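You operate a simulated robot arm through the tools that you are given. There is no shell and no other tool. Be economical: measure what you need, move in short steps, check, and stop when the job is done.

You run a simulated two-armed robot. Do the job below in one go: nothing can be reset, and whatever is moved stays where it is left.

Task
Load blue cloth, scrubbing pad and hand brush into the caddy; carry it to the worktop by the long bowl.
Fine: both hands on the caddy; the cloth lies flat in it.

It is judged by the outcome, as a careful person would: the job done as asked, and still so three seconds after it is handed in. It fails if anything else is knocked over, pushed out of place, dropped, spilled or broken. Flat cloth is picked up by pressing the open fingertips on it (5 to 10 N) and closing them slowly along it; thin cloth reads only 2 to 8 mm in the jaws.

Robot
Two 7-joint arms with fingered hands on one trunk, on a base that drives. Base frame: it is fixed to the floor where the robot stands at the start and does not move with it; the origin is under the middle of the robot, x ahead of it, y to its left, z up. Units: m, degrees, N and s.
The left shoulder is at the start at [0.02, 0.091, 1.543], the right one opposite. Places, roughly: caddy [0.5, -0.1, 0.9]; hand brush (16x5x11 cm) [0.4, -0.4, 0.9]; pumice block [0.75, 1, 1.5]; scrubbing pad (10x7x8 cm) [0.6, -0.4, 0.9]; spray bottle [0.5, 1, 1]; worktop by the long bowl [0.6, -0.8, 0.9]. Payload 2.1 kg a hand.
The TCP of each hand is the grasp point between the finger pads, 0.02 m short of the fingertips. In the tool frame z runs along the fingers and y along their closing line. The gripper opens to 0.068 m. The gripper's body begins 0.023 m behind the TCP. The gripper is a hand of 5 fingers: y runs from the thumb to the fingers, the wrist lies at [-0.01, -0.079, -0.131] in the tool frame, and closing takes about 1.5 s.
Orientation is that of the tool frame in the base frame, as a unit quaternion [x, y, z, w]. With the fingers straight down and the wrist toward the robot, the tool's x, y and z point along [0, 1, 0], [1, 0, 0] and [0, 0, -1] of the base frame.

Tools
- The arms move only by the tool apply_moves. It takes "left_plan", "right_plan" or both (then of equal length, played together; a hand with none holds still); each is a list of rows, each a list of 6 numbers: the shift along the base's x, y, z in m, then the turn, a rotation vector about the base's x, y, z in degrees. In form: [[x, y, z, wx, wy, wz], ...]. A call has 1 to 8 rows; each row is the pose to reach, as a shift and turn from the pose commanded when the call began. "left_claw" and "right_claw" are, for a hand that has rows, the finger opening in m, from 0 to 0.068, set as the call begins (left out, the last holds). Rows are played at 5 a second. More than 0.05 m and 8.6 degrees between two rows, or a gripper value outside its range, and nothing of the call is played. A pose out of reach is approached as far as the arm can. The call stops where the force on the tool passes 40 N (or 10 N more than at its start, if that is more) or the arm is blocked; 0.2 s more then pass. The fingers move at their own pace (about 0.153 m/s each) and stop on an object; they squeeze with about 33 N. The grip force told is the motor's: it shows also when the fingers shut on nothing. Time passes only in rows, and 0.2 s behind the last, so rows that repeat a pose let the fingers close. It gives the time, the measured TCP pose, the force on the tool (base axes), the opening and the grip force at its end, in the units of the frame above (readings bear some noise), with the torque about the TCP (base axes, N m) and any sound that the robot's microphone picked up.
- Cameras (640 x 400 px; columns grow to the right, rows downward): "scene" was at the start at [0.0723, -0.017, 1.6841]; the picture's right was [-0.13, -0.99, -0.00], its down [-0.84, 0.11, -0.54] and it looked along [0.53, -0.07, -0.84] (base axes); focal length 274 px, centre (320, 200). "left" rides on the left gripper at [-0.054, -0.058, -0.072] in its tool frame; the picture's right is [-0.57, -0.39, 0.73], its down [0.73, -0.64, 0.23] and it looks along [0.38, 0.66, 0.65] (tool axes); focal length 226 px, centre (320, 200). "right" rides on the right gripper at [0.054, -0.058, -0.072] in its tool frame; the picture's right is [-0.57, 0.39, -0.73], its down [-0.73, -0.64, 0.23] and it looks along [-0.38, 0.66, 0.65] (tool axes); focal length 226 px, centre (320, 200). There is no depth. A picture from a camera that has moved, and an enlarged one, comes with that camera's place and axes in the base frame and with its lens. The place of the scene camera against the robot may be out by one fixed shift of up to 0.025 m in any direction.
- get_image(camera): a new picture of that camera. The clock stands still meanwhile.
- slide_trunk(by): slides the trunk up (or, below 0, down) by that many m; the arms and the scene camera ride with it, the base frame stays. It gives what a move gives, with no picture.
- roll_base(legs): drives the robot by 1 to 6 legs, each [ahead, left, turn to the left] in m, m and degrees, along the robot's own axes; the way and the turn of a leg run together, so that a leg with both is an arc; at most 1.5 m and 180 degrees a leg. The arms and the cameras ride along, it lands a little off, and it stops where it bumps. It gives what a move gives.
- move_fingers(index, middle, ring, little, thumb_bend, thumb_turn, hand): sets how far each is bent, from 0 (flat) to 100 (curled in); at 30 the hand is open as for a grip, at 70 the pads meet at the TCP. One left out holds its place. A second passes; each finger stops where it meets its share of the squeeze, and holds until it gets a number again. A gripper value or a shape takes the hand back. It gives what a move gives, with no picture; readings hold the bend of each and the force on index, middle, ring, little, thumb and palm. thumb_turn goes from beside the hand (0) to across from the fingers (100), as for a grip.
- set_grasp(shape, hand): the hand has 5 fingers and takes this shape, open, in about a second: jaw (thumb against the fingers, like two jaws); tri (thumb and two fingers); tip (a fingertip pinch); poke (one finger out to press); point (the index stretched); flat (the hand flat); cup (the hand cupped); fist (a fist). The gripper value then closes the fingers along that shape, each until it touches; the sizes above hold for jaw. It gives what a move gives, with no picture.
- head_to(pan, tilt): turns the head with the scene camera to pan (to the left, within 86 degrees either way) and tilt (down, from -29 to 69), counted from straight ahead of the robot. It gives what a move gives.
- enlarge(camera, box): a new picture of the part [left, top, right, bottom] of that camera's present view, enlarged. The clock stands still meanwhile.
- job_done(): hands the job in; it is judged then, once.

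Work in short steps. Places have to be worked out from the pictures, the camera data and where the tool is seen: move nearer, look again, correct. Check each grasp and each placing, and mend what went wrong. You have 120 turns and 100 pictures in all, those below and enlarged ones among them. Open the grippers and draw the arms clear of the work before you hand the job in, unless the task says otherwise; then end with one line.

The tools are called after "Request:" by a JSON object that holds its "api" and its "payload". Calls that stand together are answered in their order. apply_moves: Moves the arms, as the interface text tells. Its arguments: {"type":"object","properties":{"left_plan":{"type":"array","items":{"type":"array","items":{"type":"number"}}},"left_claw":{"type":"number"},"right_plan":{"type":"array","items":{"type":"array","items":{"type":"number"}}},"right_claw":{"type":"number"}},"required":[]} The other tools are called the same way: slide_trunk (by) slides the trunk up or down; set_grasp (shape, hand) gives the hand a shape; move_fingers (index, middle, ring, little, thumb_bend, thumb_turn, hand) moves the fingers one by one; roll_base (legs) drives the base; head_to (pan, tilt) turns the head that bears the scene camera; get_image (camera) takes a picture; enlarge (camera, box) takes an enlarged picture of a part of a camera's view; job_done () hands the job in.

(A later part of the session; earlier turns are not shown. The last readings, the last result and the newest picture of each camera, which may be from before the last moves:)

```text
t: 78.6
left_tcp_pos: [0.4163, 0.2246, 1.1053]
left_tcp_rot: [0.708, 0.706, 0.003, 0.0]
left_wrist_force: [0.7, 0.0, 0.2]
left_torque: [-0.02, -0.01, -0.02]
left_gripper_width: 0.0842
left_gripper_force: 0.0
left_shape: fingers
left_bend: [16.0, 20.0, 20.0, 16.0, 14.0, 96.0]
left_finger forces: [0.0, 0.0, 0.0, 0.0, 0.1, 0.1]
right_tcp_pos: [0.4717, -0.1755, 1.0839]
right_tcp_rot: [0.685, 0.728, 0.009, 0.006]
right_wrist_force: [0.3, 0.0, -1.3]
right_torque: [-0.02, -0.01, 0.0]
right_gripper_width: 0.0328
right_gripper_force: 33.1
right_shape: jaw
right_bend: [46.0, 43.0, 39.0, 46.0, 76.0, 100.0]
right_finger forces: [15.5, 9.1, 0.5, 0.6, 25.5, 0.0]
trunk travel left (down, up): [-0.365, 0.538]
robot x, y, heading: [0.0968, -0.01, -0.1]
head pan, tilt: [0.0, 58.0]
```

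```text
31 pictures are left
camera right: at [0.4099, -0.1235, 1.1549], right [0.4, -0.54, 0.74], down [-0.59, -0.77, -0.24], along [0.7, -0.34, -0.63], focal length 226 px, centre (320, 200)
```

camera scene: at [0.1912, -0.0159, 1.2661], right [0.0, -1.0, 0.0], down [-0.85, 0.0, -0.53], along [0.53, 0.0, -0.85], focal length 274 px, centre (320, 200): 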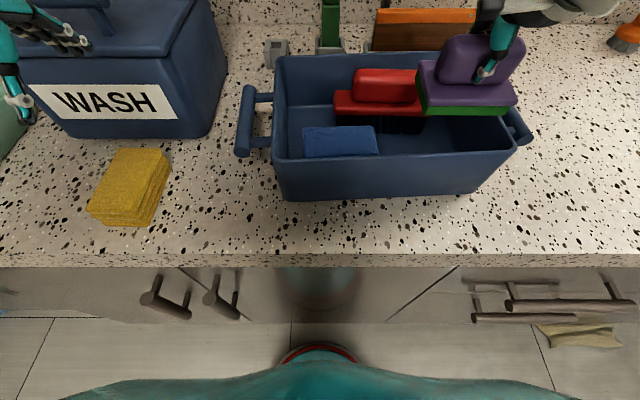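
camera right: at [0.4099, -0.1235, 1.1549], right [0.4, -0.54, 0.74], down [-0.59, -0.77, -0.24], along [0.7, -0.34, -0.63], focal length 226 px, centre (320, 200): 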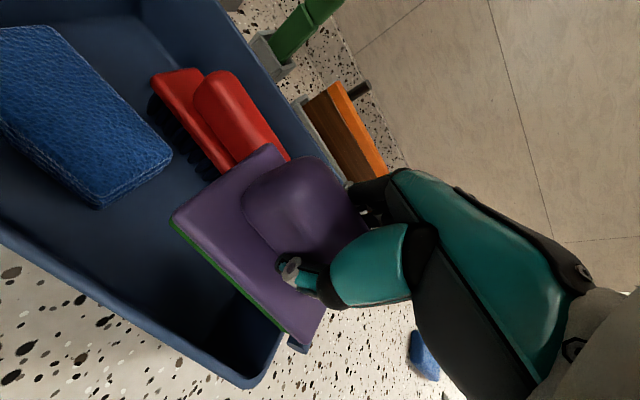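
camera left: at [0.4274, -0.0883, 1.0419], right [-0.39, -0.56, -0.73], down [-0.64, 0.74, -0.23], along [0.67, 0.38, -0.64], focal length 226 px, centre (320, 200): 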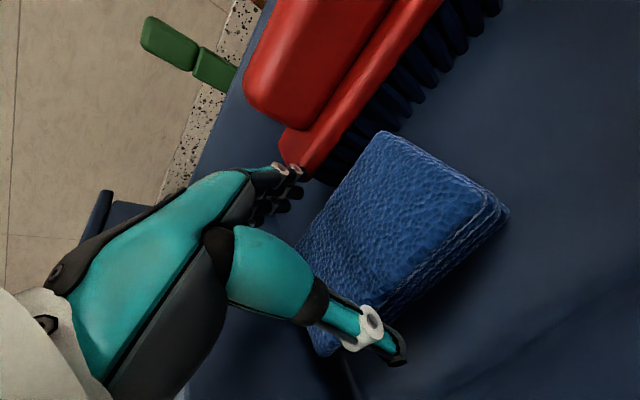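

Pad spans y −0.13…−0.23, x 0.45…0.52: fits between cloth, right wall (−0.245) and brush. Shift 8 mm left and lower.

Request:
{"api": "apply_moves", "payload": {"right_plan": [[0, 0.008, -0.02, 0, 0, 1], [0, 0.008, -0.05, 0, 0, 2], [0, 0.008, -0.08, 0, 0, 3], [0, 0.008, -0.105, 0, 0, 3], [0, 0.008, -0.105, 0, 0, 3]]}}

Request:
{"api": "get_image", "payload": {"camera": "scene"}}

```text
t: 79.8
left_tcp_pos: [0.4163, 0.2262, 1.1047]
left_tcp_rot: [0.708, 0.706, 0.002, -0.002]
left_wrist_force: [0.3, 0.2, -0.1]
left_torque: [0.04, 0.0, -0.01]
left_gripper_width: 0.0842
left_gripper_force: 0.1
left_shape: fingers
left_bend: [16.0, 20.0, 20.0, 16.0, 14.0, 96.0]
left_finger forces: [0.0, 0.0, 0.0, 0.1, 0.0, 0.0]
right_tcp_pos: [0.472, -0.1663, 0.9787]
right_tcp_rot: [0.666, 0.745, 0.009, 0.007]
right_wrist_force: [0.7, -0.6, -0.5]
right_torque: [0.0, 0.03, -0.01]
right_gripper_width: 0.0328
right_gripper_force: 33.8
right_shape: jaw
right_bend: [46.0, 43.0, 39.0, 46.0, 77.0, 100.0]
right_finger forces: [15.7, 9.2, 0.6, 0.4, 25.8, 0.0]
trunk travel left (down, up): [-0.365, 0.538]
robot x, y, heading: [0.0951, -0.0117, 0.2]
head pan, tilt: [0.0, 58.0]
```

```text
30 pictures are left
camera scene: at [0.1911, -0.0159, 1.2661], right [0.0, -1.0, 0.0], down [-0.85, 0.0, -0.53], along [0.53, 0.0, -0.85], focal length 274 px, centre (320, 200)
```

scene: 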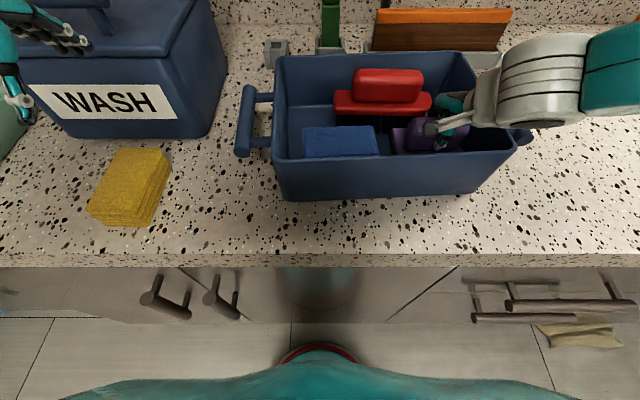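

Inside the caddy; lower the last bit to contact.

Request:
{"api": "apply_moves", "payload": {"right_plan": [[0, 0, -0.007, 0, 0, 0], [0, 0, -0.012, 0, 0, 0], [0, 0, -0.016, 0, 0, 0]]}}

```text
t: 80.6
left_tcp_pos: [0.4155, 0.224, 1.1058]
left_tcp_rot: [0.707, 0.707, 0.003, -0.001]
left_wrist_force: [-0.6, -0.5, 1.1]
left_torque: [0.01, -0.01, -0.02]
left_gripper_width: 0.084
left_gripper_force: 0.0
left_shape: fingers
left_bend: [16.0, 20.0, 20.0, 16.0, 14.0, 96.0]
left_finger forces: [0.0, 0.1, 0.1, 0.1, 0.0, 0.0]
right_tcp_pos: [0.4714, -0.1669, 0.963]
right_tcp_rot: [0.667, 0.745, 0.008, 0.007]
right_wrist_force: [0.2, -0.3, 0.0]
right_torque: [-0.03, 0.01, -0.04]
right_gripper_width: 0.0325
right_gripper_force: 33.3
right_shape: jaw
right_bend: [46.0, 43.0, 39.0, 46.0, 77.0, 100.0]
right_finger forces: [15.9, 9.1, 0.6, 0.7, 26.0, 0.1]
trunk travel left (down, up): [-0.365, 0.538]
robot x, y, heading: [0.0943, -0.0061, -0.2]
head pan, tilt: [0.0, 58.0]
```

Almost: a few more millimetres.

Request:
{"api": "apply_moves", "payload": {"right_plan": [[0, 0, -0.004, 0, 0, 0], [0, 0, -0.007, 0, 0, 0]]}}

```text
t: 81.2
left_tcp_pos: [0.4157, 0.2248, 1.1061]
left_tcp_rot: [0.708, 0.706, 0.004, 0.0]
left_wrist_force: [-0.9, 0.1, -0.3]
left_torque: [0.03, 0.01, 0.02]
left_gripper_width: 0.084
left_gripper_force: 0.0
left_shape: fingers
left_bend: [16.0, 20.0, 20.0, 16.0, 14.0, 96.0]
left_finger forces: [0.1, 0.1, 0.0, 0.1, 0.0, 0.0]
right_tcp_pos: [0.473, -0.1653, 0.9593]
right_tcp_rot: [0.667, 0.745, 0.011, 0.01]
right_wrist_force: [11.1, -1.6, 32.9]
right_torque: [-0.1, 0.27, -0.05]
right_gripper_width: 0.0343
right_gripper_force: 32.7
right_shape: jaw
right_bend: [43.0, 43.0, 39.0, 43.0, 80.0, 100.0]
right_finger forces: [30.0, 9.5, 0.4, 4.6, 29.3, 0.0]
trunk travel left (down, up): [-0.365, 0.538]
robot x, y, heading: [0.0955, -0.0063, 0.1]
head pan, tilt: [0.0, 58.0]
```

Seated (33 N). Relieve 4 mm and open, then lift out.

Request:
{"api": "apply_moves", "payload": {"right_plan": [[0, 0, 0.003, 0, 0, 0], [0, 0, 0.004, 0, 0, 0], [0, 0, 0.005, 0, 0, 0], [0, 0, 0.008, 0, 0, 0], [0, 0, 0.012, 0, 0, 0], [0, 0, 0.016, 0, 0, 0]], "right_claw": 0.06}}

Request:
{"api": "get_image", "payload": {"camera": "right"}}

```text
t: 82.6
left_tcp_pos: [0.4154, 0.2237, 1.1051]
left_tcp_rot: [0.708, 0.706, 0.002, -0.002]
left_wrist_force: [-1.0, -1.1, -0.2]
left_torque: [0.02, -0.01, 0.02]
left_gripper_width: 0.0837
left_gripper_force: 0.1
left_shape: fingers
left_bend: [16.0, 20.0, 20.0, 16.0, 14.0, 96.0]
left_finger forces: [0.1, 0.0, 0.1, 0.0, 0.0, 0.0]
right_tcp_pos: [0.4713, -0.1663, 0.972]
right_tcp_rot: [0.666, 0.746, 0.008, 0.006]
right_wrist_force: [0.4, -1.0, 0.1]
right_torque: [0.0, -0.01, 0.04]
right_gripper_width: 0.0599
right_gripper_force: 0.0
right_shape: jaw
right_bend: [28.0, 32.0, 31.0, 32.0, 42.0, 99.0]
right_finger forces: [0.0, 0.0, 0.0, 0.1, 0.0, 0.1]
trunk travel left (down, up): [-0.365, 0.538]
robot x, y, heading: [0.0965, -0.0063, -0.1]
head pan, tilt: [0.0, 58.0]
```

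```text
29 pictures are left
camera right: at [0.4063, -0.119, 1.0435], right [0.43, -0.52, 0.74], down [-0.55, -0.8, -0.24], along [0.71, -0.3, -0.63], focal length 226 px, centre (320, 200)
```

right: 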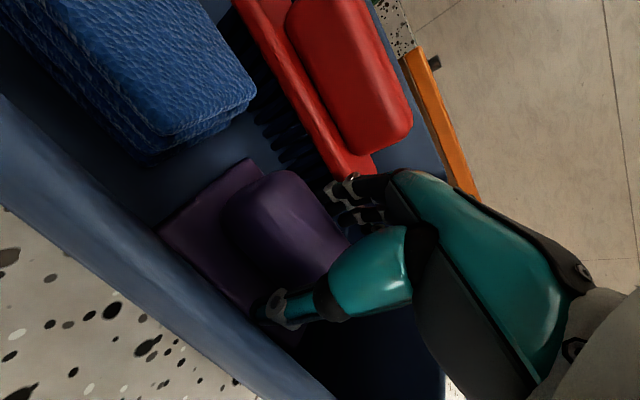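

Pad is in place. Lift the right hand clear and take a close look at the caddy handles.

Request:
{"api": "apply_moves", "payload": {"right_plan": [[0, 0, 0.04, 0, 0, 0], [0, 0, 0.08, 0, 0, 0], [0, 0, 0.12, 0, 0, 0], [-0.01, -0.04, 0.14, 0, 0, -4], [-0.02, -0.08, 0.15, 0, 0, -8], [-0.02, -0.12, 0.15, 0, 0, -12]]}}

Request:
{"api": "enlarge", "payload": {"camera": "scene", "box": [225, 30, 545, 220]}}

Request:
{"api": "get_image", "payload": {"camera": "right"}}

```text
t: 84.0
left_tcp_pos: [0.4156, 0.2235, 1.1067]
left_tcp_rot: [0.708, 0.706, 0.003, -0.002]
left_wrist_force: [0.1, 0.1, -0.8]
left_torque: [0.01, -0.02, 0.0]
left_gripper_width: 0.084
left_gripper_force: 0.1
left_shape: fingers
left_bend: [16.0, 20.0, 20.0, 16.0, 14.0, 96.0]
left_finger forces: [0.0, 0.1, 0.0, 0.0, 0.1, 0.0]
right_tcp_pos: [0.4513, -0.2881, 1.1223]
right_tcp_rot: [0.741, 0.672, 0.008, 0.007]
right_wrist_force: [0.5, 0.4, 0.1]
right_torque: [0.01, -0.01, 0.0]
right_gripper_width: 0.0599
right_gripper_force: 0.0
right_shape: jaw
right_bend: [28.0, 32.0, 31.0, 32.0, 41.0, 99.0]
right_finger forces: [0.0, 0.0, 0.0, 0.0, 0.0, 0.0]
trunk travel left (down, up): [-0.365, 0.538]
robot x, y, heading: [0.0954, -0.0068, 0.0]
head pan, tilt: [0.0, 58.0]
```

```text
2.00 times, centred on (385, 125) of scene
camera zoom: at [0.1909, -0.016, 1.2661], right [0.0, -1.0, 0.0], down [-0.85, 0.0, -0.53], along [0.53, 0.0, -0.85], focal length 548 px, centre (190, 350)
```

zoom: 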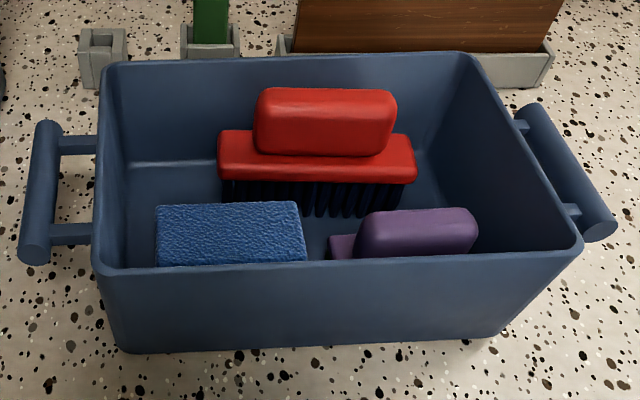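

```text
27 pictures are left
camera right: at [0.3973, -0.227, 1.1936], right [0.31, -0.6, 0.74], down [-0.7, -0.67, -0.24], along [0.64, -0.44, -0.63], focal length 226 px, centre (320, 200)
```

right: 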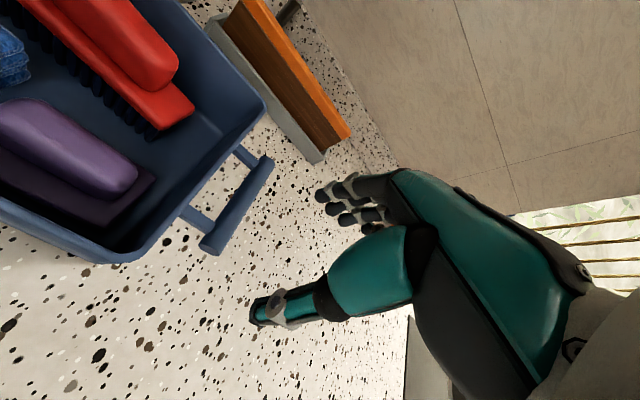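

All three items are in; bars are ~13 cm with a ~6.5 cm clear gap between posts. The thumb fits inside that gap and the four fingers outside, so I centre the robot on the caddy and test turning the hands that way (+90° left).

Request:
{"api": "roll_base", "payload": {"legs": [[0.025, -0.09, 0]]}}

Request:
{"api": "apply_moves", "payload": {"left_plan": [[0, 0, 0.0, 0, 0, 8], [0.01, 0, 0, 0, 0, 16], [0.02, 0, 0, 0, 0, 24], [0.03, 0, 0, 0, 0, 32], [0.04, 0, 0, 0, 0, 40], [0.05, 0, 0, 0, 0, 48], [0.06, 0, 0, 0, 0, 56], [0.06, 0, 0, 0, 0, 64]], "left_claw": 0.068}}

```text
t: 85.1
left_tcp_pos: [0.4398, 0.1335, 1.1062]
left_tcp_rot: [0.708, 0.706, 0.002, -0.002]
left_wrist_force: [-0.2, 0.1, 0.3]
left_torque: [0.0, 0.01, 0.0]
left_gripper_width: 0.0839
left_gripper_force: 0.0
left_shape: fingers
left_bend: [16.0, 20.0, 20.0, 16.0, 14.0, 96.0]
left_finger forces: [0.1, 0.0, 0.0, 0.1, 0.1, 0.1]
right_tcp_pos: [0.4769, -0.3773, 1.1217]
right_tcp_rot: [0.74, 0.672, 0.008, 0.007]
right_wrist_force: [-0.1, -0.2, 0.2]
right_torque: [0.0, 0.02, 0.02]
right_gripper_width: 0.0599
right_gripper_force: 0.0
right_shape: jaw
right_bend: [28.0, 32.0, 31.0, 32.0, 41.0, 99.0]
right_finger forces: [0.0, 0.1, 0.0, 0.0, 0.1, 0.0]
trunk travel left (down, up): [-0.365, 0.538]
robot x, y, heading: [0.121, -0.1011, 0.0]
head pan, tilt: [0.0, 58.0]
```

```text
t: 86.9
left_tcp_pos: [0.5006, 0.1346, 1.1057]
left_tcp_rot: [0.224, 0.975, 0.002, -0.004]
left_wrist_force: [-0.5, -0.5, 0.0]
left_torque: [-0.04, -0.02, -0.03]
left_gripper_width: 0.0679
left_gripper_force: 0.0
left_shape: jaw
left_bend: [30.0, 30.0, 30.0, 30.0, 30.0, 98.0]
left_finger forces: [0.0, 0.1, 0.0, 0.1, 0.0, 0.0]
right_tcp_pos: [0.4766, -0.377, 1.1223]
right_tcp_rot: [0.74, 0.672, 0.007, 0.008]
right_wrist_force: [0.4, 0.6, -0.6]
right_torque: [0.0, 0.0, 0.04]
right_gripper_width: 0.0599
right_gripper_force: 0.0
right_shape: jaw
right_bend: [28.0, 32.0, 31.0, 32.0, 41.0, 99.0]
right_finger forces: [0.0, 0.0, 0.0, 0.0, 0.0, 0.1]
trunk travel left (down, up): [-0.365, 0.538]
robot x, y, heading: [0.1159, -0.1026, -0.0]
head pan, tilt: [0.0, 58.0]
```

Good, it reaches. Finish the left turn (+93°) and turn the right hand −64°, both in the air.

Request:
{"api": "apply_moves", "payload": {"left_plan": [[0, 0, 0, 0, 0, 8], [0, 0, 0, 0, 0, 16], [0, 0, 0, 0, 0, 24], [0, 0, 0, 0, 0, 29], [0, 0, 0, 0, 0, 29], [0, 0, 0, 0, 0, 29], [0, 0, 0, 0, 0, 29], [0, 0, 0, 0, 0, 29]], "right_plan": [[0, 0, 0, 0, 0, -8], [0.01, 0, 0, 0, 0, -16], [0.02, 0.01, 0, 0, 0, -24], [0.03, 0.02, 0, 0, 0, -32], [0.04, 0.03, 0, 0, 0, -40], [0.04, 0.04, 0, 0, 0, -48], [0.04, 0.05, 0, 0, 0, -56], [0.04, 0.06, 0, 0, 0, -64]], "right_claw": 0.068}}

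Request:
{"api": "apply_moves", "payload": {"right_plan": [[0, 0, 0, 0, 0, -8], [0, 0, 0, 0, 0, -17], [0, 0, 0, 0, 0, -17]]}}

Request:
{"api": "get_image", "payload": {"camera": "left"}}

Request:
{"api": "get_image", "payload": {"camera": "right"}}

Request:
{"api": "get_image", "payload": {"camera": "scene"}}

```text
t: 88.7
left_tcp_pos: [0.5018, 0.1344, 1.105]
left_tcp_rot: [-0.026, 1.0, 0.002, -0.004]
left_wrist_force: [0.0, -0.5, -0.4]
left_torque: [-0.01, 0.0, 0.02]
left_gripper_width: 0.0679
left_gripper_force: 0.0
left_shape: jaw
left_bend: [30.0, 30.0, 30.0, 30.0, 30.0, 98.0]
left_finger forces: [0.0, 0.0, 0.0, 0.0, 0.0, 0.1]
right_tcp_pos: [0.5177, -0.3164, 1.122]
right_tcp_rot: [0.984, 0.176, 0.002, 0.011]
right_wrist_force: [-1.1, -0.5, -0.4]
right_torque: [0.0, 0.01, -0.01]
right_gripper_width: 0.0679
right_gripper_force: 0.1
right_shape: jaw
right_bend: [30.0, 30.0, 30.0, 30.0, 30.0, 98.0]
right_finger forces: [0.0, 0.0, 0.0, 0.1, 0.1, 0.1]
trunk travel left (down, up): [-0.365, 0.538]
robot x, y, heading: [0.1218, -0.1002, -0.1]
head pan, tilt: [0.0, 58.0]
```

```text
refused: row 2 steps farther than a row can; nothing moved
```

```text
26 pictures are left
camera left: at [0.5587, 0.0796, 1.1778], right [0.58, -0.36, -0.73], down [-0.7, -0.68, -0.23], along [-0.41, 0.65, -0.64], focal length 226 px, centre (320, 200)
```

left: 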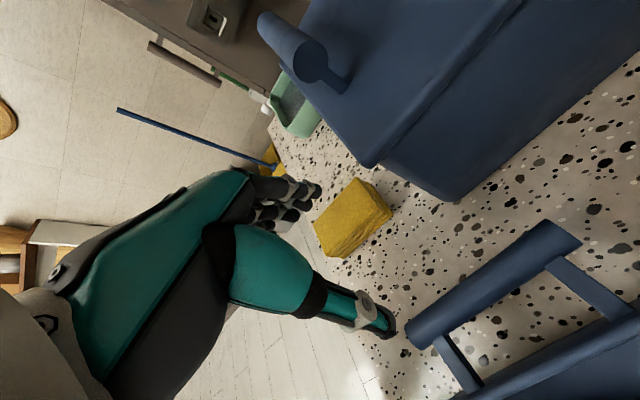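

```text
25 pictures are left
camera right: at [0.5476, -0.2417, 1.1938], right [-0.4, -0.54, 0.74], down [-0.91, 0.34, -0.25], along [-0.12, -0.77, -0.63], focal length 226 px, centre (320, 200)
```

right: 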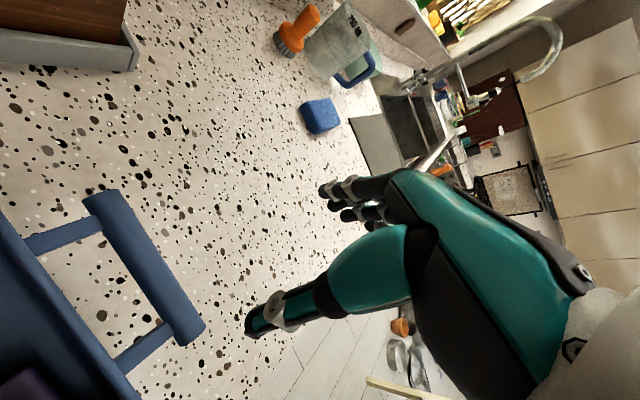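

```text
24 pictures are left
camera scene: at [0.2161, -0.1061, 1.2661], right [0.0, -1.0, 0.0], down [-0.85, 0.0, -0.53], along [0.53, 0.0, -0.85], focal length 274 px, centre (320, 200)
```

scene: 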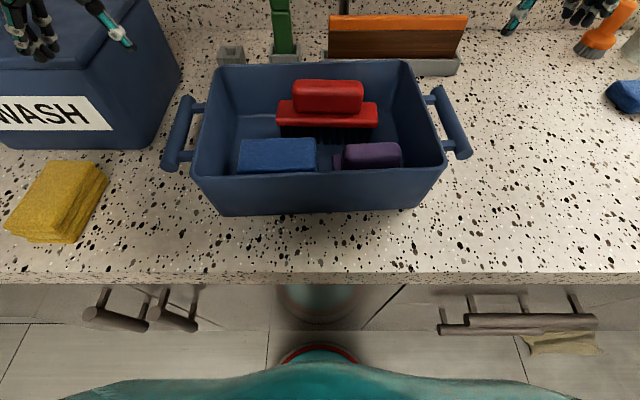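

Both bars agree across views: left centre [0.511,0.100], right centre [0.531,−0.285], z≈0.975, yaw +3°. Align both hands above the bars with a smaller opening, and descend to z≈1.03.

Request:
{"api": "apply_moves", "payload": {"left_plan": [[0.003, -0.01, 0, 0, 0, 0], [0.006, -0.02, 0, 0, 0, 0], [0.009, -0.034, 0, 0, 0, 0], [0.009, -0.034, -0.03, 0, 0, 0], [0.009, -0.034, -0.06, 0, 0, 0], [0.009, -0.034, -0.075, 0, 0, 0], [0.009, -0.034, -0.075, 0, 0, 0]], "right_plan": [[0.004, 0.01, 0, 0, 0, -7], [0.008, 0.02, 0, 0, 0, -14], [0.013, 0.032, 0, 0, 0, -17], [0.013, 0.032, -0.03, 0, 0, -17], [0.013, 0.032, -0.06, 0, 0, -17], [0.013, 0.032, -0.092, 0, 0, -17], [0.013, 0.032, -0.092, 0, 0, -17]], "left_claw": 0.058, "right_claw": 0.058}}

Request:
{"api": "get_image", "payload": {"camera": "left"}}

Request:
{"api": "get_image", "payload": {"camera": "right"}}

Request:
{"api": "get_image", "payload": {"camera": "scene"}}

```text
t: 90.3
left_tcp_pos: [0.5061, 0.1019, 1.0311]
left_tcp_rot: [-0.026, 1.0, 0.001, -0.003]
left_wrist_force: [0.1, -0.4, -0.5]
left_torque: [0.01, 0.0, 0.0]
left_gripper_width: 0.0584
left_gripper_force: 0.0
left_shape: jaw
left_bend: [27.0, 33.0, 31.0, 32.0, 44.0, 99.0]
left_finger forces: [0.0, 0.1, 0.1, 0.0, 0.1, 0.0]
left hand out of reach, approached as far as the arm can: row 2, 3, 4, 5, 6, 7
right_tcp_pos: [0.5133, -0.2989, 1.031]
right_tcp_rot: [0.999, 0.031, 0.001, 0.011]
right_wrist_force: [-0.4, 0.3, -0.3]
right_torque: [0.04, 0.0, -0.03]
right_gripper_width: 0.0582
right_gripper_force: 0.1
right_shape: jaw
right_bend: [27.0, 33.0, 31.0, 32.0, 44.0, 99.0]
right_finger forces: [0.0, 0.0, 0.0, 0.1, 0.1, 0.0]
right hand out of reach, approached as far as the arm can: row 2, 3, 4, 5, 6, 7
trunk travel left (down, up): [-0.365, 0.538]
robot x, y, heading: [0.1194, -0.0961, 0.1]
head pan, tilt: [0.0, 58.0]
```

```text
23 pictures are left
camera left: at [0.5638, 0.0479, 1.1028], right [0.58, -0.36, -0.73], down [-0.7, -0.68, -0.23], along [-0.41, 0.64, -0.64], focal length 226 px, centre (320, 200)
```

left: 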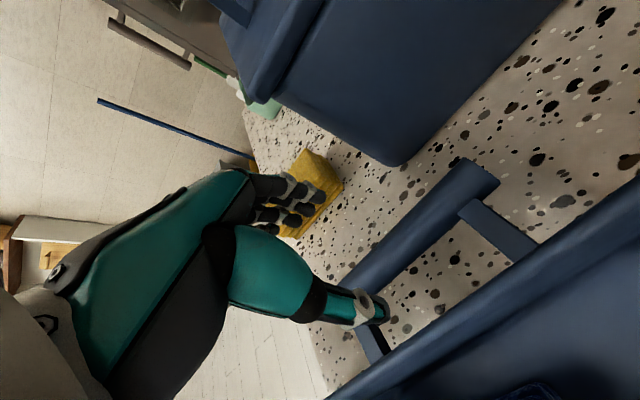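

```text
22 pictures are left
camera right: at [0.5651, -0.2356, 1.1029], right [-0.54, -0.4, 0.73], down [-0.77, 0.59, -0.24], along [-0.33, -0.7, -0.63], focal length 226 px, centre (320, 200)
```

right: 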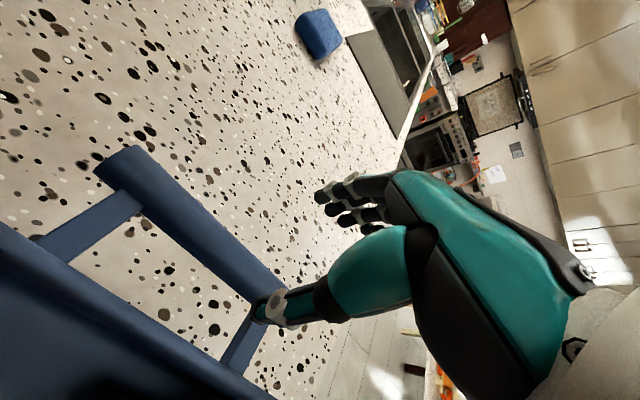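

```text
21 pictures are left
camera scene: at [0.2161, -0.1061, 1.2661], right [0.0, -1.0, 0.0], down [-0.85, 0.0, -0.53], along [0.53, 0.0, -0.85], focal length 274 px, centre (320, 200)
```

scene: 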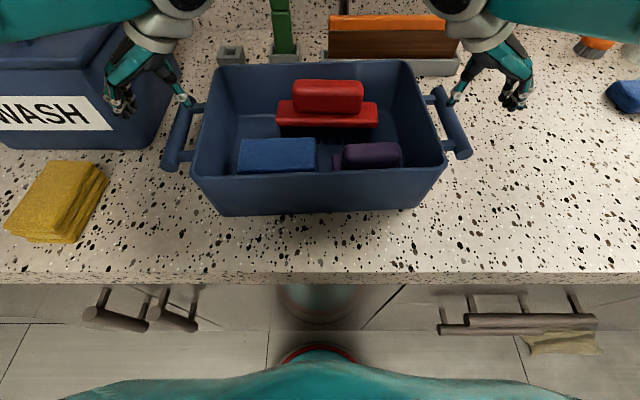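

Both hands are ~1–2 cm short in x. Roll 2 cm ahead (base has ~5 cm to the cabinet), then re-check.

Request:
{"api": "roll_base", "payload": {"legs": [[0.02, 0, 0]]}}

```text
t: 91.1
left_tcp_pos: [0.5255, 0.1035, 1.031]
left_tcp_rot: [-0.025, 1.0, 0.0, -0.003]
left_wrist_force: [0.4, -0.4, -0.3]
left_torque: [0.01, 0.0, -0.03]
left_gripper_width: 0.0581
left_gripper_force: 0.2
left_shape: jaw
left_bend: [27.0, 33.0, 31.0, 32.0, 44.0, 99.0]
left_finger forces: [0.1, 0.1, 0.0, 0.0, 0.1, 0.1]
right_tcp_pos: [0.5332, -0.2986, 1.0308]
right_tcp_rot: [0.999, 0.031, 0.001, 0.011]
right_wrist_force: [-0.1, -0.7, 0.0]
right_torque: [0.03, 0.03, 0.0]
right_gripper_width: 0.0582
right_gripper_force: 0.0
right_shape: jaw
right_bend: [27.0, 33.0, 31.0, 32.0, 44.0, 99.0]
right_finger forces: [0.0, 0.0, 0.0, 0.0, 0.1, 0.0]
trunk travel left (down, up): [-0.365, 0.538]
robot x, y, heading: [0.1388, -0.0974, -0.0]
head pan, tilt: [0.0, 58.0]
```

Adjust: left −14 mm x, right +14 mm y.

Request:
{"api": "apply_moves", "payload": {"left_plan": [[-0.008, -0.002, 0, 0, 0, 0], [-0.014, -0.003, 0, 0, 0, 0], [-0.014, -0.003, 0, 0, 0, 0]], "right_plan": [[0, 0.007, 0, 0, 0, 0], [0, 0.014, 0, 0, 0, 0], [0, 0.014, 0, 0, 0, 0]]}}

Request:
{"api": "get_image", "payload": {"camera": "left"}}

Request:
{"api": "get_image", "payload": {"camera": "right"}}

```text
t: 91.9
left_tcp_pos: [0.512, 0.0991, 1.03]
left_tcp_rot: [-0.025, 1.0, 0.001, -0.003]
left_wrist_force: [0.1, -0.3, 1.0]
left_torque: [-0.03, -0.02, 0.02]
left_gripper_width: 0.0583
left_gripper_force: 0.0
left_shape: jaw
left_bend: [27.0, 33.0, 31.0, 32.0, 44.0, 99.0]
left_finger forces: [0.0, 0.0, 0.1, 0.0, 0.0, 0.1]
right_tcp_pos: [0.5284, -0.2918, 1.032]
right_tcp_rot: [0.999, 0.03, 0.002, 0.01]
right_wrist_force: [-0.3, 0.0, -0.4]
right_torque: [0.01, 0.01, 0.04]
right_gripper_width: 0.0583
right_gripper_force: 0.0
right_shape: jaw
right_bend: [27.0, 33.0, 31.0, 32.0, 44.0, 99.0]
right_finger forces: [0.0, 0.1, 0.1, 0.1, 0.0, 0.0]
right hand out of reach, approached as far as the arm can: row 1, 2, 3
trunk travel left (down, up): [-0.365, 0.538]
robot x, y, heading: [0.1409, -0.0991, -0.3]
head pan, tilt: [0.0, 58.0]
```

```text
20 pictures are left
camera left: at [0.57, 0.0451, 1.1027], right [0.58, -0.36, -0.73], down [-0.7, -0.68, -0.23], along [-0.41, 0.64, -0.64], focal length 226 px, centre (320, 200)
```

left: 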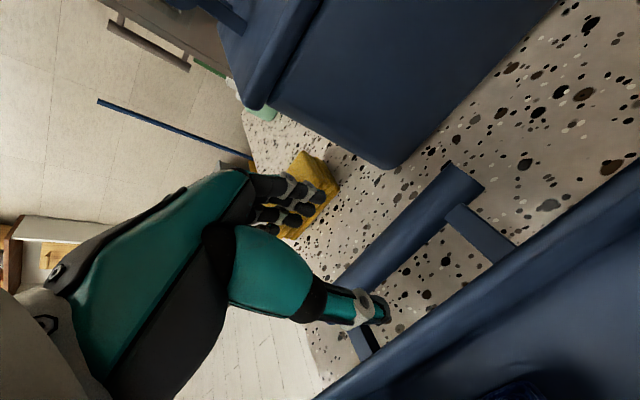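

```text
19 pictures are left
camera right: at [0.5786, -0.2279, 1.1039], right [-0.54, -0.41, 0.73], down [-0.77, 0.59, -0.24], along [-0.33, -0.7, -0.63], focal length 226 px, centre (320, 200)
```

right: 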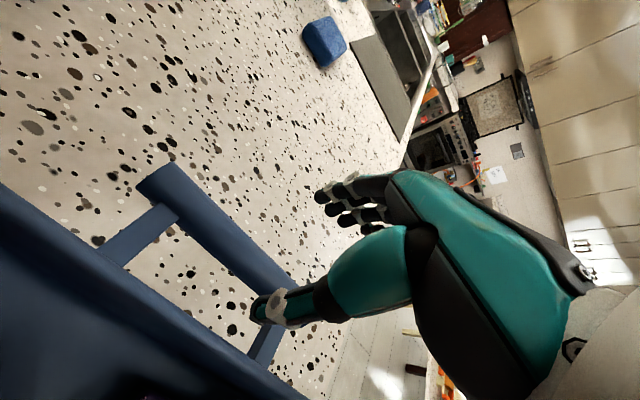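

Bar positions confirmed. The inner gap is ~28 mm, so I shift the left hand 5 mm outward to centre its thumb, then lower both with the trunk.

Request:
{"api": "apply_moves", "payload": {"left_plan": [[0, 0.003, 0, 0, 0, 0], [0, 0.006, 0, 0, 0, 0]]}}

Request:
{"api": "slide_trunk", "payload": {"by": -0.035}}

Request:
{"api": "get_image", "payload": {"camera": "scene"}}

```text
t: 92.5
left_tcp_pos: [0.5125, 0.105, 1.0301]
left_tcp_rot: [-0.025, 1.0, 0.001, -0.003]
left_wrist_force: [-0.5, 0.3, 0.0]
left_torque: [-0.03, 0.01, 0.0]
left_gripper_width: 0.0582
left_gripper_force: 0.1
left_shape: jaw
left_bend: [27.0, 33.0, 31.0, 32.0, 44.0, 99.0]
left_finger forces: [0.0, 0.0, 0.1, 0.0, 0.0, 0.1]
right_tcp_pos: [0.5269, -0.2907, 1.0328]
right_tcp_rot: [0.999, 0.03, 0.002, 0.009]
right_wrist_force: [0.5, 0.9, -0.3]
right_torque: [0.03, -0.03, 0.01]
right_gripper_width: 0.0582
right_gripper_force: 0.1
right_shape: jaw
right_bend: [27.0, 33.0, 31.0, 32.0, 44.0, 99.0]
right_finger forces: [0.1, 0.0, 0.1, 0.0, 0.1, 0.1]
trunk travel left (down, up): [-0.365, 0.538]
robot x, y, heading: [0.1367, -0.1003, -0.0]
head pan, tilt: [0.0, 58.0]
```

```text
t: 93.3
left_tcp_pos: [0.5126, 0.1061, 0.9968]
left_tcp_rot: [-0.025, 1.0, 0.0, -0.003]
left_wrist_force: [-0.2, -0.2, -0.2]
left_torque: [-0.02, 0.01, 0.01]
left_gripper_width: 0.0582
left_gripper_force: 0.1
left_shape: jaw
left_bend: [27.0, 33.0, 31.0, 32.0, 44.0, 99.0]
left_finger forces: [0.0, 0.0, 0.0, 0.1, 0.0, 0.0]
right_tcp_pos: [0.5287, -0.2909, 0.9971]
right_tcp_rot: [0.999, 0.031, 0.001, 0.01]
right_wrist_force: [0.5, 0.5, 0.1]
right_torque: [-0.03, 0.02, 0.03]
right_gripper_width: 0.0583
right_gripper_force: 0.1
right_shape: jaw
right_bend: [27.0, 33.0, 31.0, 32.0, 44.0, 99.0]
right_finger forces: [0.1, 0.1, 0.1, 0.0, 0.1, 0.0]
trunk travel left (down, up): [-0.33, 0.573]
robot x, y, heading: [0.1393, -0.0986, 0.2]
head pan, tilt: [0.0, 58.0]
```

```text
18 pictures are left
camera scene: at [0.2409, -0.1061, 1.2308], right [0.0, -1.0, 0.0], down [-0.85, 0.0, -0.53], along [0.53, 0.0, -0.85], focal length 274 px, centre (320, 200)
```

scene: 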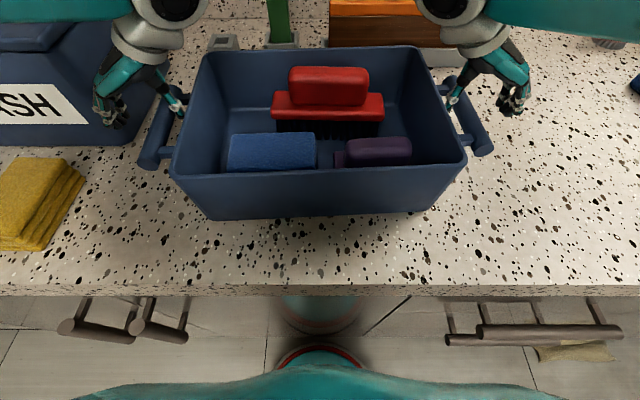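

Both thumbs are inside the gaps, fingers outside. Lower another 22 mm.

Request:
{"api": "slide_trunk", "payload": {"by": -0.022}}

Request:
{"api": "enlarge", "payload": {"camera": "scene", "box": [60, 20, 560, 230]}}

```text
t: 94.0
left_tcp_pos: [0.5125, 0.1058, 0.9735]
left_tcp_rot: [-0.025, 1.0, 0.0, -0.003]
left_wrist_force: [0.3, -0.4, 0.3]
left_torque: [-0.01, 0.0, -0.01]
left_gripper_width: 0.0577
left_gripper_force: 0.1
left_shape: jaw
left_bend: [27.0, 33.0, 31.0, 32.0, 44.0, 99.0]
left_finger forces: [0.0, 0.0, 0.1, 0.0, 0.0, 0.1]
right_tcp_pos: [0.5276, -0.2899, 0.975]
right_tcp_rot: [0.999, 0.03, 0.001, 0.011]
right_wrist_force: [-1.1, -0.9, -1.0]
right_torque: [0.02, -0.01, -0.01]
right_gripper_width: 0.058
right_gripper_force: 0.0
right_shape: jaw
right_bend: [27.0, 33.0, 31.0, 32.0, 44.0, 99.0]
right_finger forces: [0.0, 0.0, 0.1, 0.1, 0.0, 0.1]
trunk travel left (down, up): [-0.308, 0.595]
robot x, y, heading: [0.1388, -0.0967, -0.3]
head pan, tilt: [0.0, 58.0]
```

```text
1.28 times, centred on (310, 125) of scene
camera zoom: at [0.2442, -0.1061, 1.2086], right [0.0, -1.0, 0.0], down [-0.85, 0.0, -0.53], along [0.53, 0.0, -0.85], focal length 351 px, centre (333, 296)
```

zoom: 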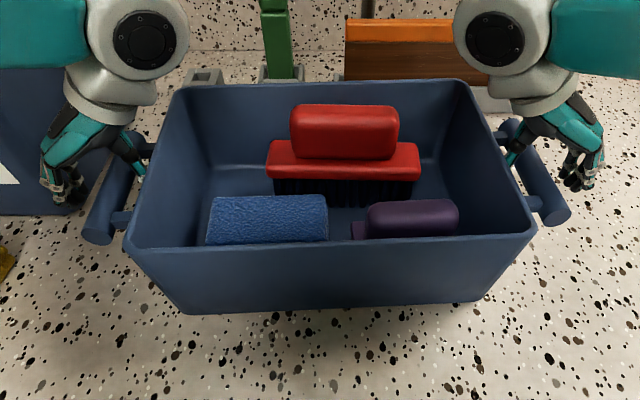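

No contact forces; bars lie between thumb and fingers. Close both hands together.

Request:
{"api": "apply_moves", "payload": {"left_plan": [[0, 0, 0, 0, 0, 0], [0, 0, 0, 0, 0, 0], [0, 0, 0, 0, 0, 0], [0, 0, 0, 0, 0, 0], [0, 0, 0, 0, 0, 0], [0, 0, 0, 0, 0, 0], [0, 0, 0, 0, 0, 0], [0, 0, 0, 0, 0, 0]], "right_plan": [[0, 0, 0, 0, 0, 0], [0, 0, 0, 0, 0, 0], [0, 0, 0, 0, 0, 0], [0, 0, 0, 0, 0, 0], [0, 0, 0, 0, 0, 0], [0, 0, 0, 0, 0, 0], [0, 0, 0, 0, 0, 0], [0, 0, 0, 0, 0, 0]], "left_claw": 0, "right_claw": 0}}

Request:
{"api": "enlarge", "payload": {"camera": "scene", "box": [60, 20, 560, 230]}}

```text
t: 95.8
left_tcp_pos: [0.5119, 0.1056, 0.9729]
left_tcp_rot: [-0.025, 1.0, 0.0, -0.003]
left_wrist_force: [0.6, -12.3, -4.5]
left_torque: [0.06, 0.0, -0.02]
left_gripper_width: 0.0125
left_gripper_force: 32.3
left_shape: jaw
left_bend: [72.0, 70.0, 70.0, 70.0, 83.0, 100.0]
left_finger forces: [8.7, 2.8, 1.8, 1.3, 31.1, 0.0]
right_tcp_pos: [0.5283, -0.2912, 0.9754]
right_tcp_rot: [0.999, 0.031, 0.001, 0.01]
right_wrist_force: [-0.1, 13.0, -4.2]
right_torque: [0.02, -0.01, 0.06]
right_gripper_width: 0.0122
right_gripper_force: 32.8
right_shape: jaw
right_bend: [73.0, 72.0, 70.0, 70.0, 83.0, 100.0]
right_finger forces: [8.5, 2.4, 2.1, 1.5, 30.3, 0.1]
trunk travel left (down, up): [-0.308, 0.595]
robot x, y, heading: [0.1445, -0.0958, -0.0]
head pan, tilt: [0.0, 58.0]
```

```text
1.28 times, centred on (310, 125) of scene
camera zoom: at [0.2449, -0.1061, 1.2086], right [0.0, -1.0, 0.0], down [-0.85, 0.0, -0.53], along [0.53, 0.0, -0.85], focal length 351 px, centre (333, 296)
```

zoom: 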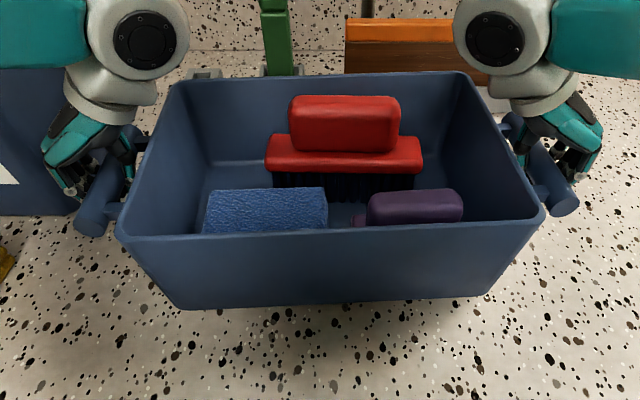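

The fingers closed under the bars and already carry ≈9 N in total. Lift a little with the trunk (level for both) and check.

Request:
{"api": "slide_trunk", "payload": {"by": 0.04}}

Request:
{"api": "get_image", "payload": {"camera": "scene"}}

```text
t: 96.6
left_tcp_pos: [0.5123, 0.1058, 1.0136]
left_tcp_rot: [-0.025, 1.0, 0.001, -0.004]
left_wrist_force: [0.3, -14.1, -5.3]
left_torque: [0.04, 0.01, -0.04]
left_gripper_width: 0.0125
left_gripper_force: 33.0
left_shape: jaw
left_bend: [72.0, 70.0, 70.0, 70.0, 83.0, 100.0]
left_finger forces: [8.7, 2.9, 1.9, 1.4, 31.4, 0.0]
right_tcp_pos: [0.5285, -0.2913, 1.0156]
right_tcp_rot: [0.999, 0.031, 0.0, 0.011]
right_wrist_force: [-0.4, 12.7, -4.6]
right_torque: [0.0, 0.02, 0.07]
right_gripper_width: 0.0126
right_gripper_force: 33.2
right_shape: jaw
right_bend: [73.0, 72.0, 70.0, 70.0, 83.0, 100.0]
right_finger forces: [8.5, 2.4, 2.0, 1.6, 30.6, 0.0]
trunk travel left (down, up): [-0.348, 0.555]
robot x, y, heading: [0.1391, -0.0955, 0.2]
head pan, tilt: [0.0, 58.0]
```

```text
15 pictures are left
camera scene: at [0.2392, -0.1061, 1.2489], right [0.0, -1.0, 0.0], down [-0.85, 0.0, -0.53], along [0.53, 0.0, -0.85], focal length 274 px, centre (320, 200)
```

scene: 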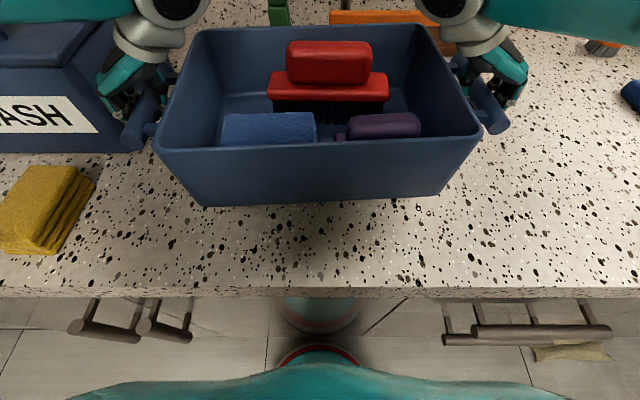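

Caddy hangs level with everything in it. Raise 3 cm more, back off 4 cm, then drive right 0.58 m in two legs.

Request:
{"api": "slide_trunk", "payload": {"by": 0.03}}

Request:
{"api": "roll_base", "payload": {"legs": [[-0.04, 0, 0], [0, -0.3, 0]]}}

Request:
{"api": "head_to", "payload": {"pan": -25, "tilt": 52}}

Request:
{"api": "get_image", "payload": {"camera": "scene"}}

```text
t: 97.4
left_tcp_pos: [0.5128, 0.1053, 1.044]
left_tcp_rot: [-0.025, 1.0, 0.001, -0.003]
left_wrist_force: [0.4, -15.8, -3.3]
left_torque: [0.05, -0.04, -0.08]
left_gripper_width: 0.0122
left_gripper_force: 32.4
left_shape: jaw
left_bend: [72.0, 70.0, 70.0, 70.0, 83.0, 100.0]
left_finger forces: [8.1, 2.7, 1.9, 1.4, 33.2, 0.1]
right_tcp_pos: [0.5272, -0.2916, 1.0451]
right_tcp_rot: [0.999, 0.031, 0.001, 0.01]
right_wrist_force: [-0.6, 14.3, -5.3]
right_torque: [0.0, -0.01, 0.05]
right_gripper_width: 0.0122
right_gripper_force: 32.4
right_shape: jaw
right_bend: [73.0, 72.0, 70.0, 70.0, 83.0, 100.0]
right_finger forces: [7.7, 2.3, 1.9, 1.3, 32.1, 0.0]
trunk travel left (down, up): [-0.378, 0.525]
robot x, y, heading: [0.1397, -0.0975, 0.3]
head pan, tilt: [0.0, 58.0]
```

```text
t: 99.9
left_tcp_pos: [0.4718, -0.1977, 1.0441]
left_tcp_rot: [-0.023, 1.0, 0.0, -0.002]
left_wrist_force: [0.5, -14.7, -4.8]
left_torque: [0.04, 0.0, -0.05]
left_gripper_width: 0.0124
left_gripper_force: 33.0
left_shape: jaw
left_bend: [72.0, 70.0, 70.0, 70.0, 83.0, 100.0]
left_finger forces: [8.0, 2.9, 1.9, 1.5, 32.9, 0.0]
right_tcp_pos: [0.4857, -0.5947, 1.0459]
right_tcp_rot: [1.0, 0.029, 0.002, 0.01]
right_wrist_force: [0.1, 15.1, -5.3]
right_torque: [-0.01, 0.01, 0.05]
right_gripper_width: 0.0123
right_gripper_force: 32.9
right_shape: jaw
right_bend: [73.0, 72.0, 70.0, 70.0, 83.0, 100.0]
right_finger forces: [7.7, 0.0, 2.0, 1.4, 32.0, 0.1]
trunk travel left (down, up): [-0.378, 0.525]
robot x, y, heading: [0.0991, -0.4024, -0.1]
head pan, tilt: [0.0, 58.0]
```

```text
t: 100.8
left_tcp_pos: [0.4724, -0.197, 1.0435]
left_tcp_rot: [-0.023, 1.0, 0.001, -0.002]
left_wrist_force: [0.6, -12.4, -3.7]
left_torque: [0.03, -0.01, -0.03]
left_gripper_width: 0.0125
left_gripper_force: 32.5
left_shape: jaw
left_bend: [72.0, 70.0, 70.0, 70.0, 83.0, 100.0]
left_finger forces: [8.7, 2.8, 2.0, 1.5, 31.2, 0.0]
right_tcp_pos: [0.4847, -0.5941, 1.0462]
right_tcp_rot: [1.0, 0.03, 0.002, 0.01]
right_wrist_force: [-0.5, 12.5, -4.1]
right_torque: [-0.04, 0.0, 0.03]
right_gripper_width: 0.0122
right_gripper_force: 32.7
right_shape: jaw
right_bend: [73.0, 72.0, 70.0, 70.0, 84.0, 100.0]
right_finger forces: [8.1, 0.0, 2.1, 1.5, 30.2, 0.1]
trunk travel left (down, up): [-0.378, 0.525]
robot x, y, heading: [0.0976, -0.4031, -0.2]
head pan, tilt: [-25.0, 52.0]
```

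```text
14 pictures are left
camera scene: at [0.1931, -0.4402, 1.2867], right [-0.42, -0.91, 0.0], down [-0.71, 0.33, -0.61], along [0.56, -0.26, -0.79], focal length 274 px, centre (320, 200)
```

scene: 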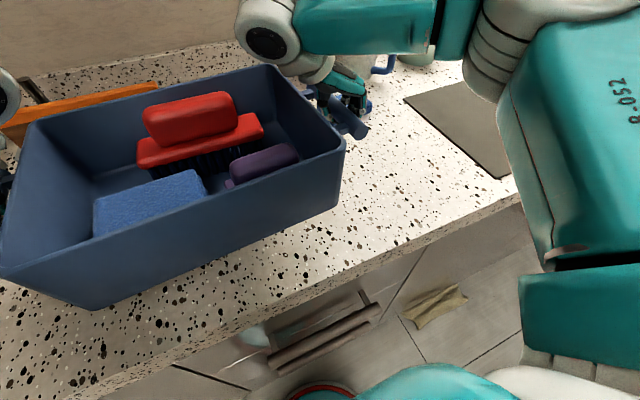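

Path clear: plate edge at y≈−0.91, sponge front x≈0.65 versus caddy rear ≈0.60. Drive another 0.27 m right.

Request:
{"api": "roll_base", "payload": {"legs": [[0, -0.27, 0]]}}

Request:
{"api": "head_to", "payload": {"pan": -12, "tilt": 52}}

Request:
{"api": "get_image", "payload": {"camera": "scene"}}

```text
t: 102.7
left_tcp_pos: [0.4719, -0.4674, 1.0431]
left_tcp_rot: [-0.024, 1.0, 0.001, -0.002]
left_wrist_force: [1.0, -15.0, -4.2]
left_torque: [0.01, 0.03, -0.05]
left_gripper_width: 0.0123
left_gripper_force: 33.1
left_shape: jaw
left_bend: [72.0, 71.0, 70.0, 70.0, 83.0, 100.0]
left_finger forces: [8.2, 2.8, 1.8, 1.4, 32.3, 0.1]
right_tcp_pos: [0.4861, -0.8649, 1.0461]
right_tcp_rot: [0.999, 0.03, 0.002, 0.01]
right_wrist_force: [0.3, 14.9, -3.1]
right_torque: [-0.01, 0.0, 0.07]
right_gripper_width: 0.0122
right_gripper_force: 32.5
right_shape: jaw
right_bend: [73.0, 72.0, 70.0, 70.0, 84.0, 100.0]
right_finger forces: [7.6, 0.1, 2.1, 1.6, 31.1, 0.0]
trunk travel left (down, up): [-0.378, 0.525]
robot x, y, heading: [0.0956, -0.6718, 0.0]
head pan, tilt: [-25.0, 52.0]
```

```text
t: 103.5
left_tcp_pos: [0.4701, -0.4672, 1.0436]
left_tcp_rot: [-0.024, 1.0, 0.0, -0.004]
left_wrist_force: [0.6, -11.4, -4.2]
left_torque: [0.06, 0.01, -0.02]
left_gripper_width: 0.0123
left_gripper_force: 32.8
left_shape: jaw
left_bend: [72.0, 71.0, 70.0, 70.0, 83.0, 100.0]
left_finger forces: [8.9, 0.3, 2.0, 1.5, 30.5, 0.1]
right_tcp_pos: [0.486, -0.8652, 1.0469]
right_tcp_rot: [0.999, 0.031, 0.002, 0.01]
right_wrist_force: [-0.3, 10.7, -3.9]
right_torque: [0.02, 0.01, 0.05]
right_gripper_width: 0.012
right_gripper_force: 32.5
right_shape: jaw
right_bend: [73.0, 72.0, 70.0, 70.0, 84.0, 100.0]
right_finger forces: [8.3, 0.1, 2.3, 1.7, 29.4, 0.0]
trunk travel left (down, up): [-0.378, 0.525]
robot x, y, heading: [0.0981, -0.6711, -0.1]
head pan, tilt: [-12.0, 52.0]
```

```text
13 pictures are left
camera scene: at [0.1981, -0.6941, 1.2867], right [-0.21, -0.98, 0.0], down [-0.77, 0.16, -0.62], along [0.6, -0.13, -0.79], focal length 274 px, centre (320, 200)
```

scene: 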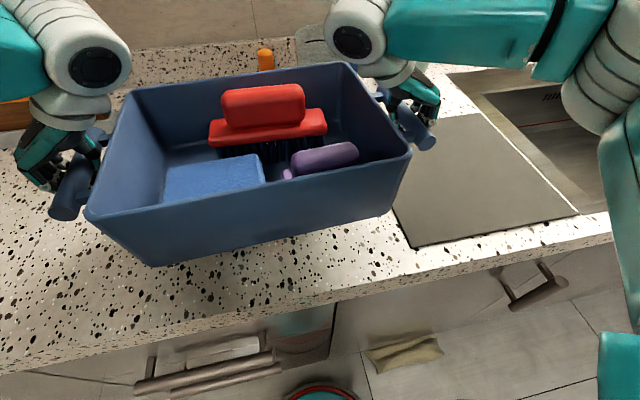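

Caddy body would rest at y≈−0.52…−0.82, just left of the plate and sink bowl, rear x≈0.59 (sponge front ≈0.635). Lower with the trunk.

Request:
{"api": "slide_trunk", "payload": {"by": -0.065}}

Request:
{"api": "slide_trunk", "payload": {"by": -0.008}}

```text
t: 104.5
left_tcp_pos: [0.4708, -0.4675, 0.9777]
left_tcp_rot: [-0.024, 1.0, 0.001, -0.003]
left_wrist_force: [0.8, -13.9, -4.1]
left_torque: [0.03, -0.01, -0.05]
left_gripper_width: 0.0123
left_gripper_force: 32.2
left_shape: jaw
left_bend: [72.0, 71.0, 70.0, 70.0, 83.0, 100.0]
left_finger forces: [8.3, 0.1, 2.0, 1.4, 31.8, 0.1]
right_tcp_pos: [0.4854, -0.8645, 0.9806]
right_tcp_rot: [0.999, 0.031, 0.002, 0.009]
right_wrist_force: [0.3, 12.8, -4.5]
right_torque: [-0.04, -0.02, 0.05]
right_gripper_width: 0.0123
right_gripper_force: 33.0
right_shape: jaw
right_bend: [73.0, 72.0, 70.0, 70.0, 84.0, 100.0]
right_finger forces: [7.6, 0.1, 2.1, 1.5, 30.6, 0.1]
trunk travel left (down, up): [-0.313, 0.59]
robot x, y, heading: [0.0973, -0.6715, -0.2]
head pan, tilt: [-12.0, 52.0]
```

```text
t: 105.1
left_tcp_pos: [0.4707, -0.4662, 0.9716]
left_tcp_rot: [-0.024, 1.0, 0.0, -0.004]
left_wrist_force: [0.3, -12.4, -4.1]
left_torque: [0.06, 0.01, -0.04]
left_gripper_width: 0.0119
left_gripper_force: 32.9
left_shape: jaw
left_bend: [72.0, 71.0, 70.0, 70.0, 83.0, 100.0]
left_finger forces: [8.4, 0.1, 1.9, 1.4, 31.6, 0.0]
right_tcp_pos: [0.4867, -0.8638, 0.9726]
right_tcp_rot: [0.999, 0.03, 0.002, 0.009]
right_wrist_force: [-1.4, 13.3, -4.6]
right_torque: [-0.03, 0.01, 0.07]
right_gripper_width: 0.0124
right_gripper_force: 33.4
right_shape: jaw
right_bend: [73.0, 72.0, 70.0, 70.0, 84.0, 100.0]
right_finger forces: [7.6, 0.1, 2.0, 1.5, 30.5, 0.0]
trunk travel left (down, up): [-0.305, 0.598]
robot x, y, heading: [0.1022, -0.6747, -0.0]
head pan, tilt: [-12.0, 52.0]
```

Still hanging; lower a further 1 cm in two small steps.

Request:
{"api": "slide_trunk", "payload": {"by": -0.006}}

Request:
{"api": "slide_trunk", "payload": {"by": -0.005}}

Request:
{"api": "get_image", "payload": {"camera": "scene"}}

```text
t: 105.6
left_tcp_pos: [0.472, -0.4671, 0.9652]
left_tcp_rot: [-0.024, 1.0, 0.0, -0.003]
left_wrist_force: [1.1, -13.4, -4.1]
left_torque: [0.02, -0.03, -0.04]
left_gripper_width: 0.0124
left_gripper_force: 32.8
left_shape: jaw
left_bend: [72.0, 71.0, 70.0, 70.0, 83.0, 100.0]
left_finger forces: [7.7, 0.1, 2.3, 2.0, 31.6, 0.0]
right_tcp_pos: [0.4857, -0.864, 0.9666]
right_tcp_rot: [0.999, 0.03, 0.002, 0.009]
right_wrist_force: [-0.6, 13.5, -3.6]
right_torque: [0.0, -0.04, 0.04]
right_gripper_width: 0.0125
right_gripper_force: 32.9
right_shape: jaw
right_bend: [73.0, 72.0, 70.0, 70.0, 84.0, 100.0]
right_finger forces: [6.9, 0.1, 2.4, 1.9, 30.4, 0.0]
trunk travel left (down, up): [-0.299, 0.604]
robot x, y, heading: [0.0959, -0.6714, 0.0]
head pan, tilt: [-12.0, 52.0]
```

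```text
t: 106.2
left_tcp_pos: [0.4703, -0.4678, 0.9601]
left_tcp_rot: [-0.023, 1.0, 0.001, -0.002]
left_wrist_force: [2.6, -16.5, 4.7]
left_torque: [-0.01, 0.04, -0.04]
left_gripper_width: 0.0113
left_gripper_force: 33.0
left_shape: jaw
left_bend: [72.0, 71.0, 70.0, 70.0, 86.0, 100.0]
left_finger forces: [1.4, 0.1, 1.1, 0.8, 17.1, 0.0]
right_tcp_pos: [0.4861, -0.8643, 0.9623]
right_tcp_rot: [0.999, 0.03, 0.002, 0.01]
right_wrist_force: [0.6, 14.9, 5.0]
right_torque: [0.01, 0.02, 0.03]
right_gripper_width: 0.0121
right_gripper_force: 32.7
right_shape: jaw
right_bend: [73.0, 72.0, 70.0, 70.0, 86.0, 100.0]
right_finger forces: [3.3, 0.0, 1.4, 1.4, 17.5, 0.0]
trunk travel left (down, up): [-0.294, 0.609]
robot x, y, heading: [0.1008, -0.6686, 0.1]
head pan, tilt: [-12.0, 52.0]
```

```text
12 pictures are left
camera scene: at [0.2094, -0.6943, 1.2022], right [-0.21, -0.98, 0.0], down [-0.77, 0.16, -0.62], along [0.6, -0.13, -0.79], focal length 274 px, centre (320, 200)
```

scene: 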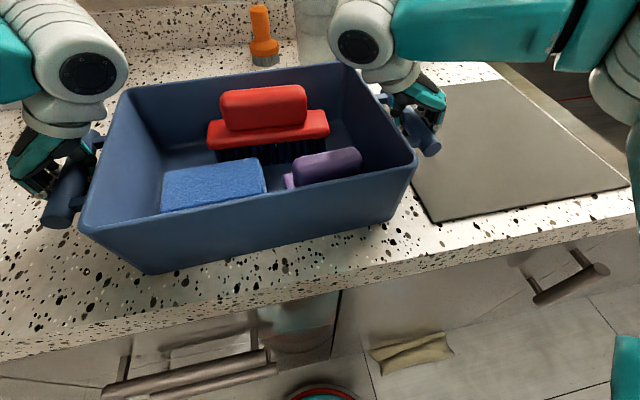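

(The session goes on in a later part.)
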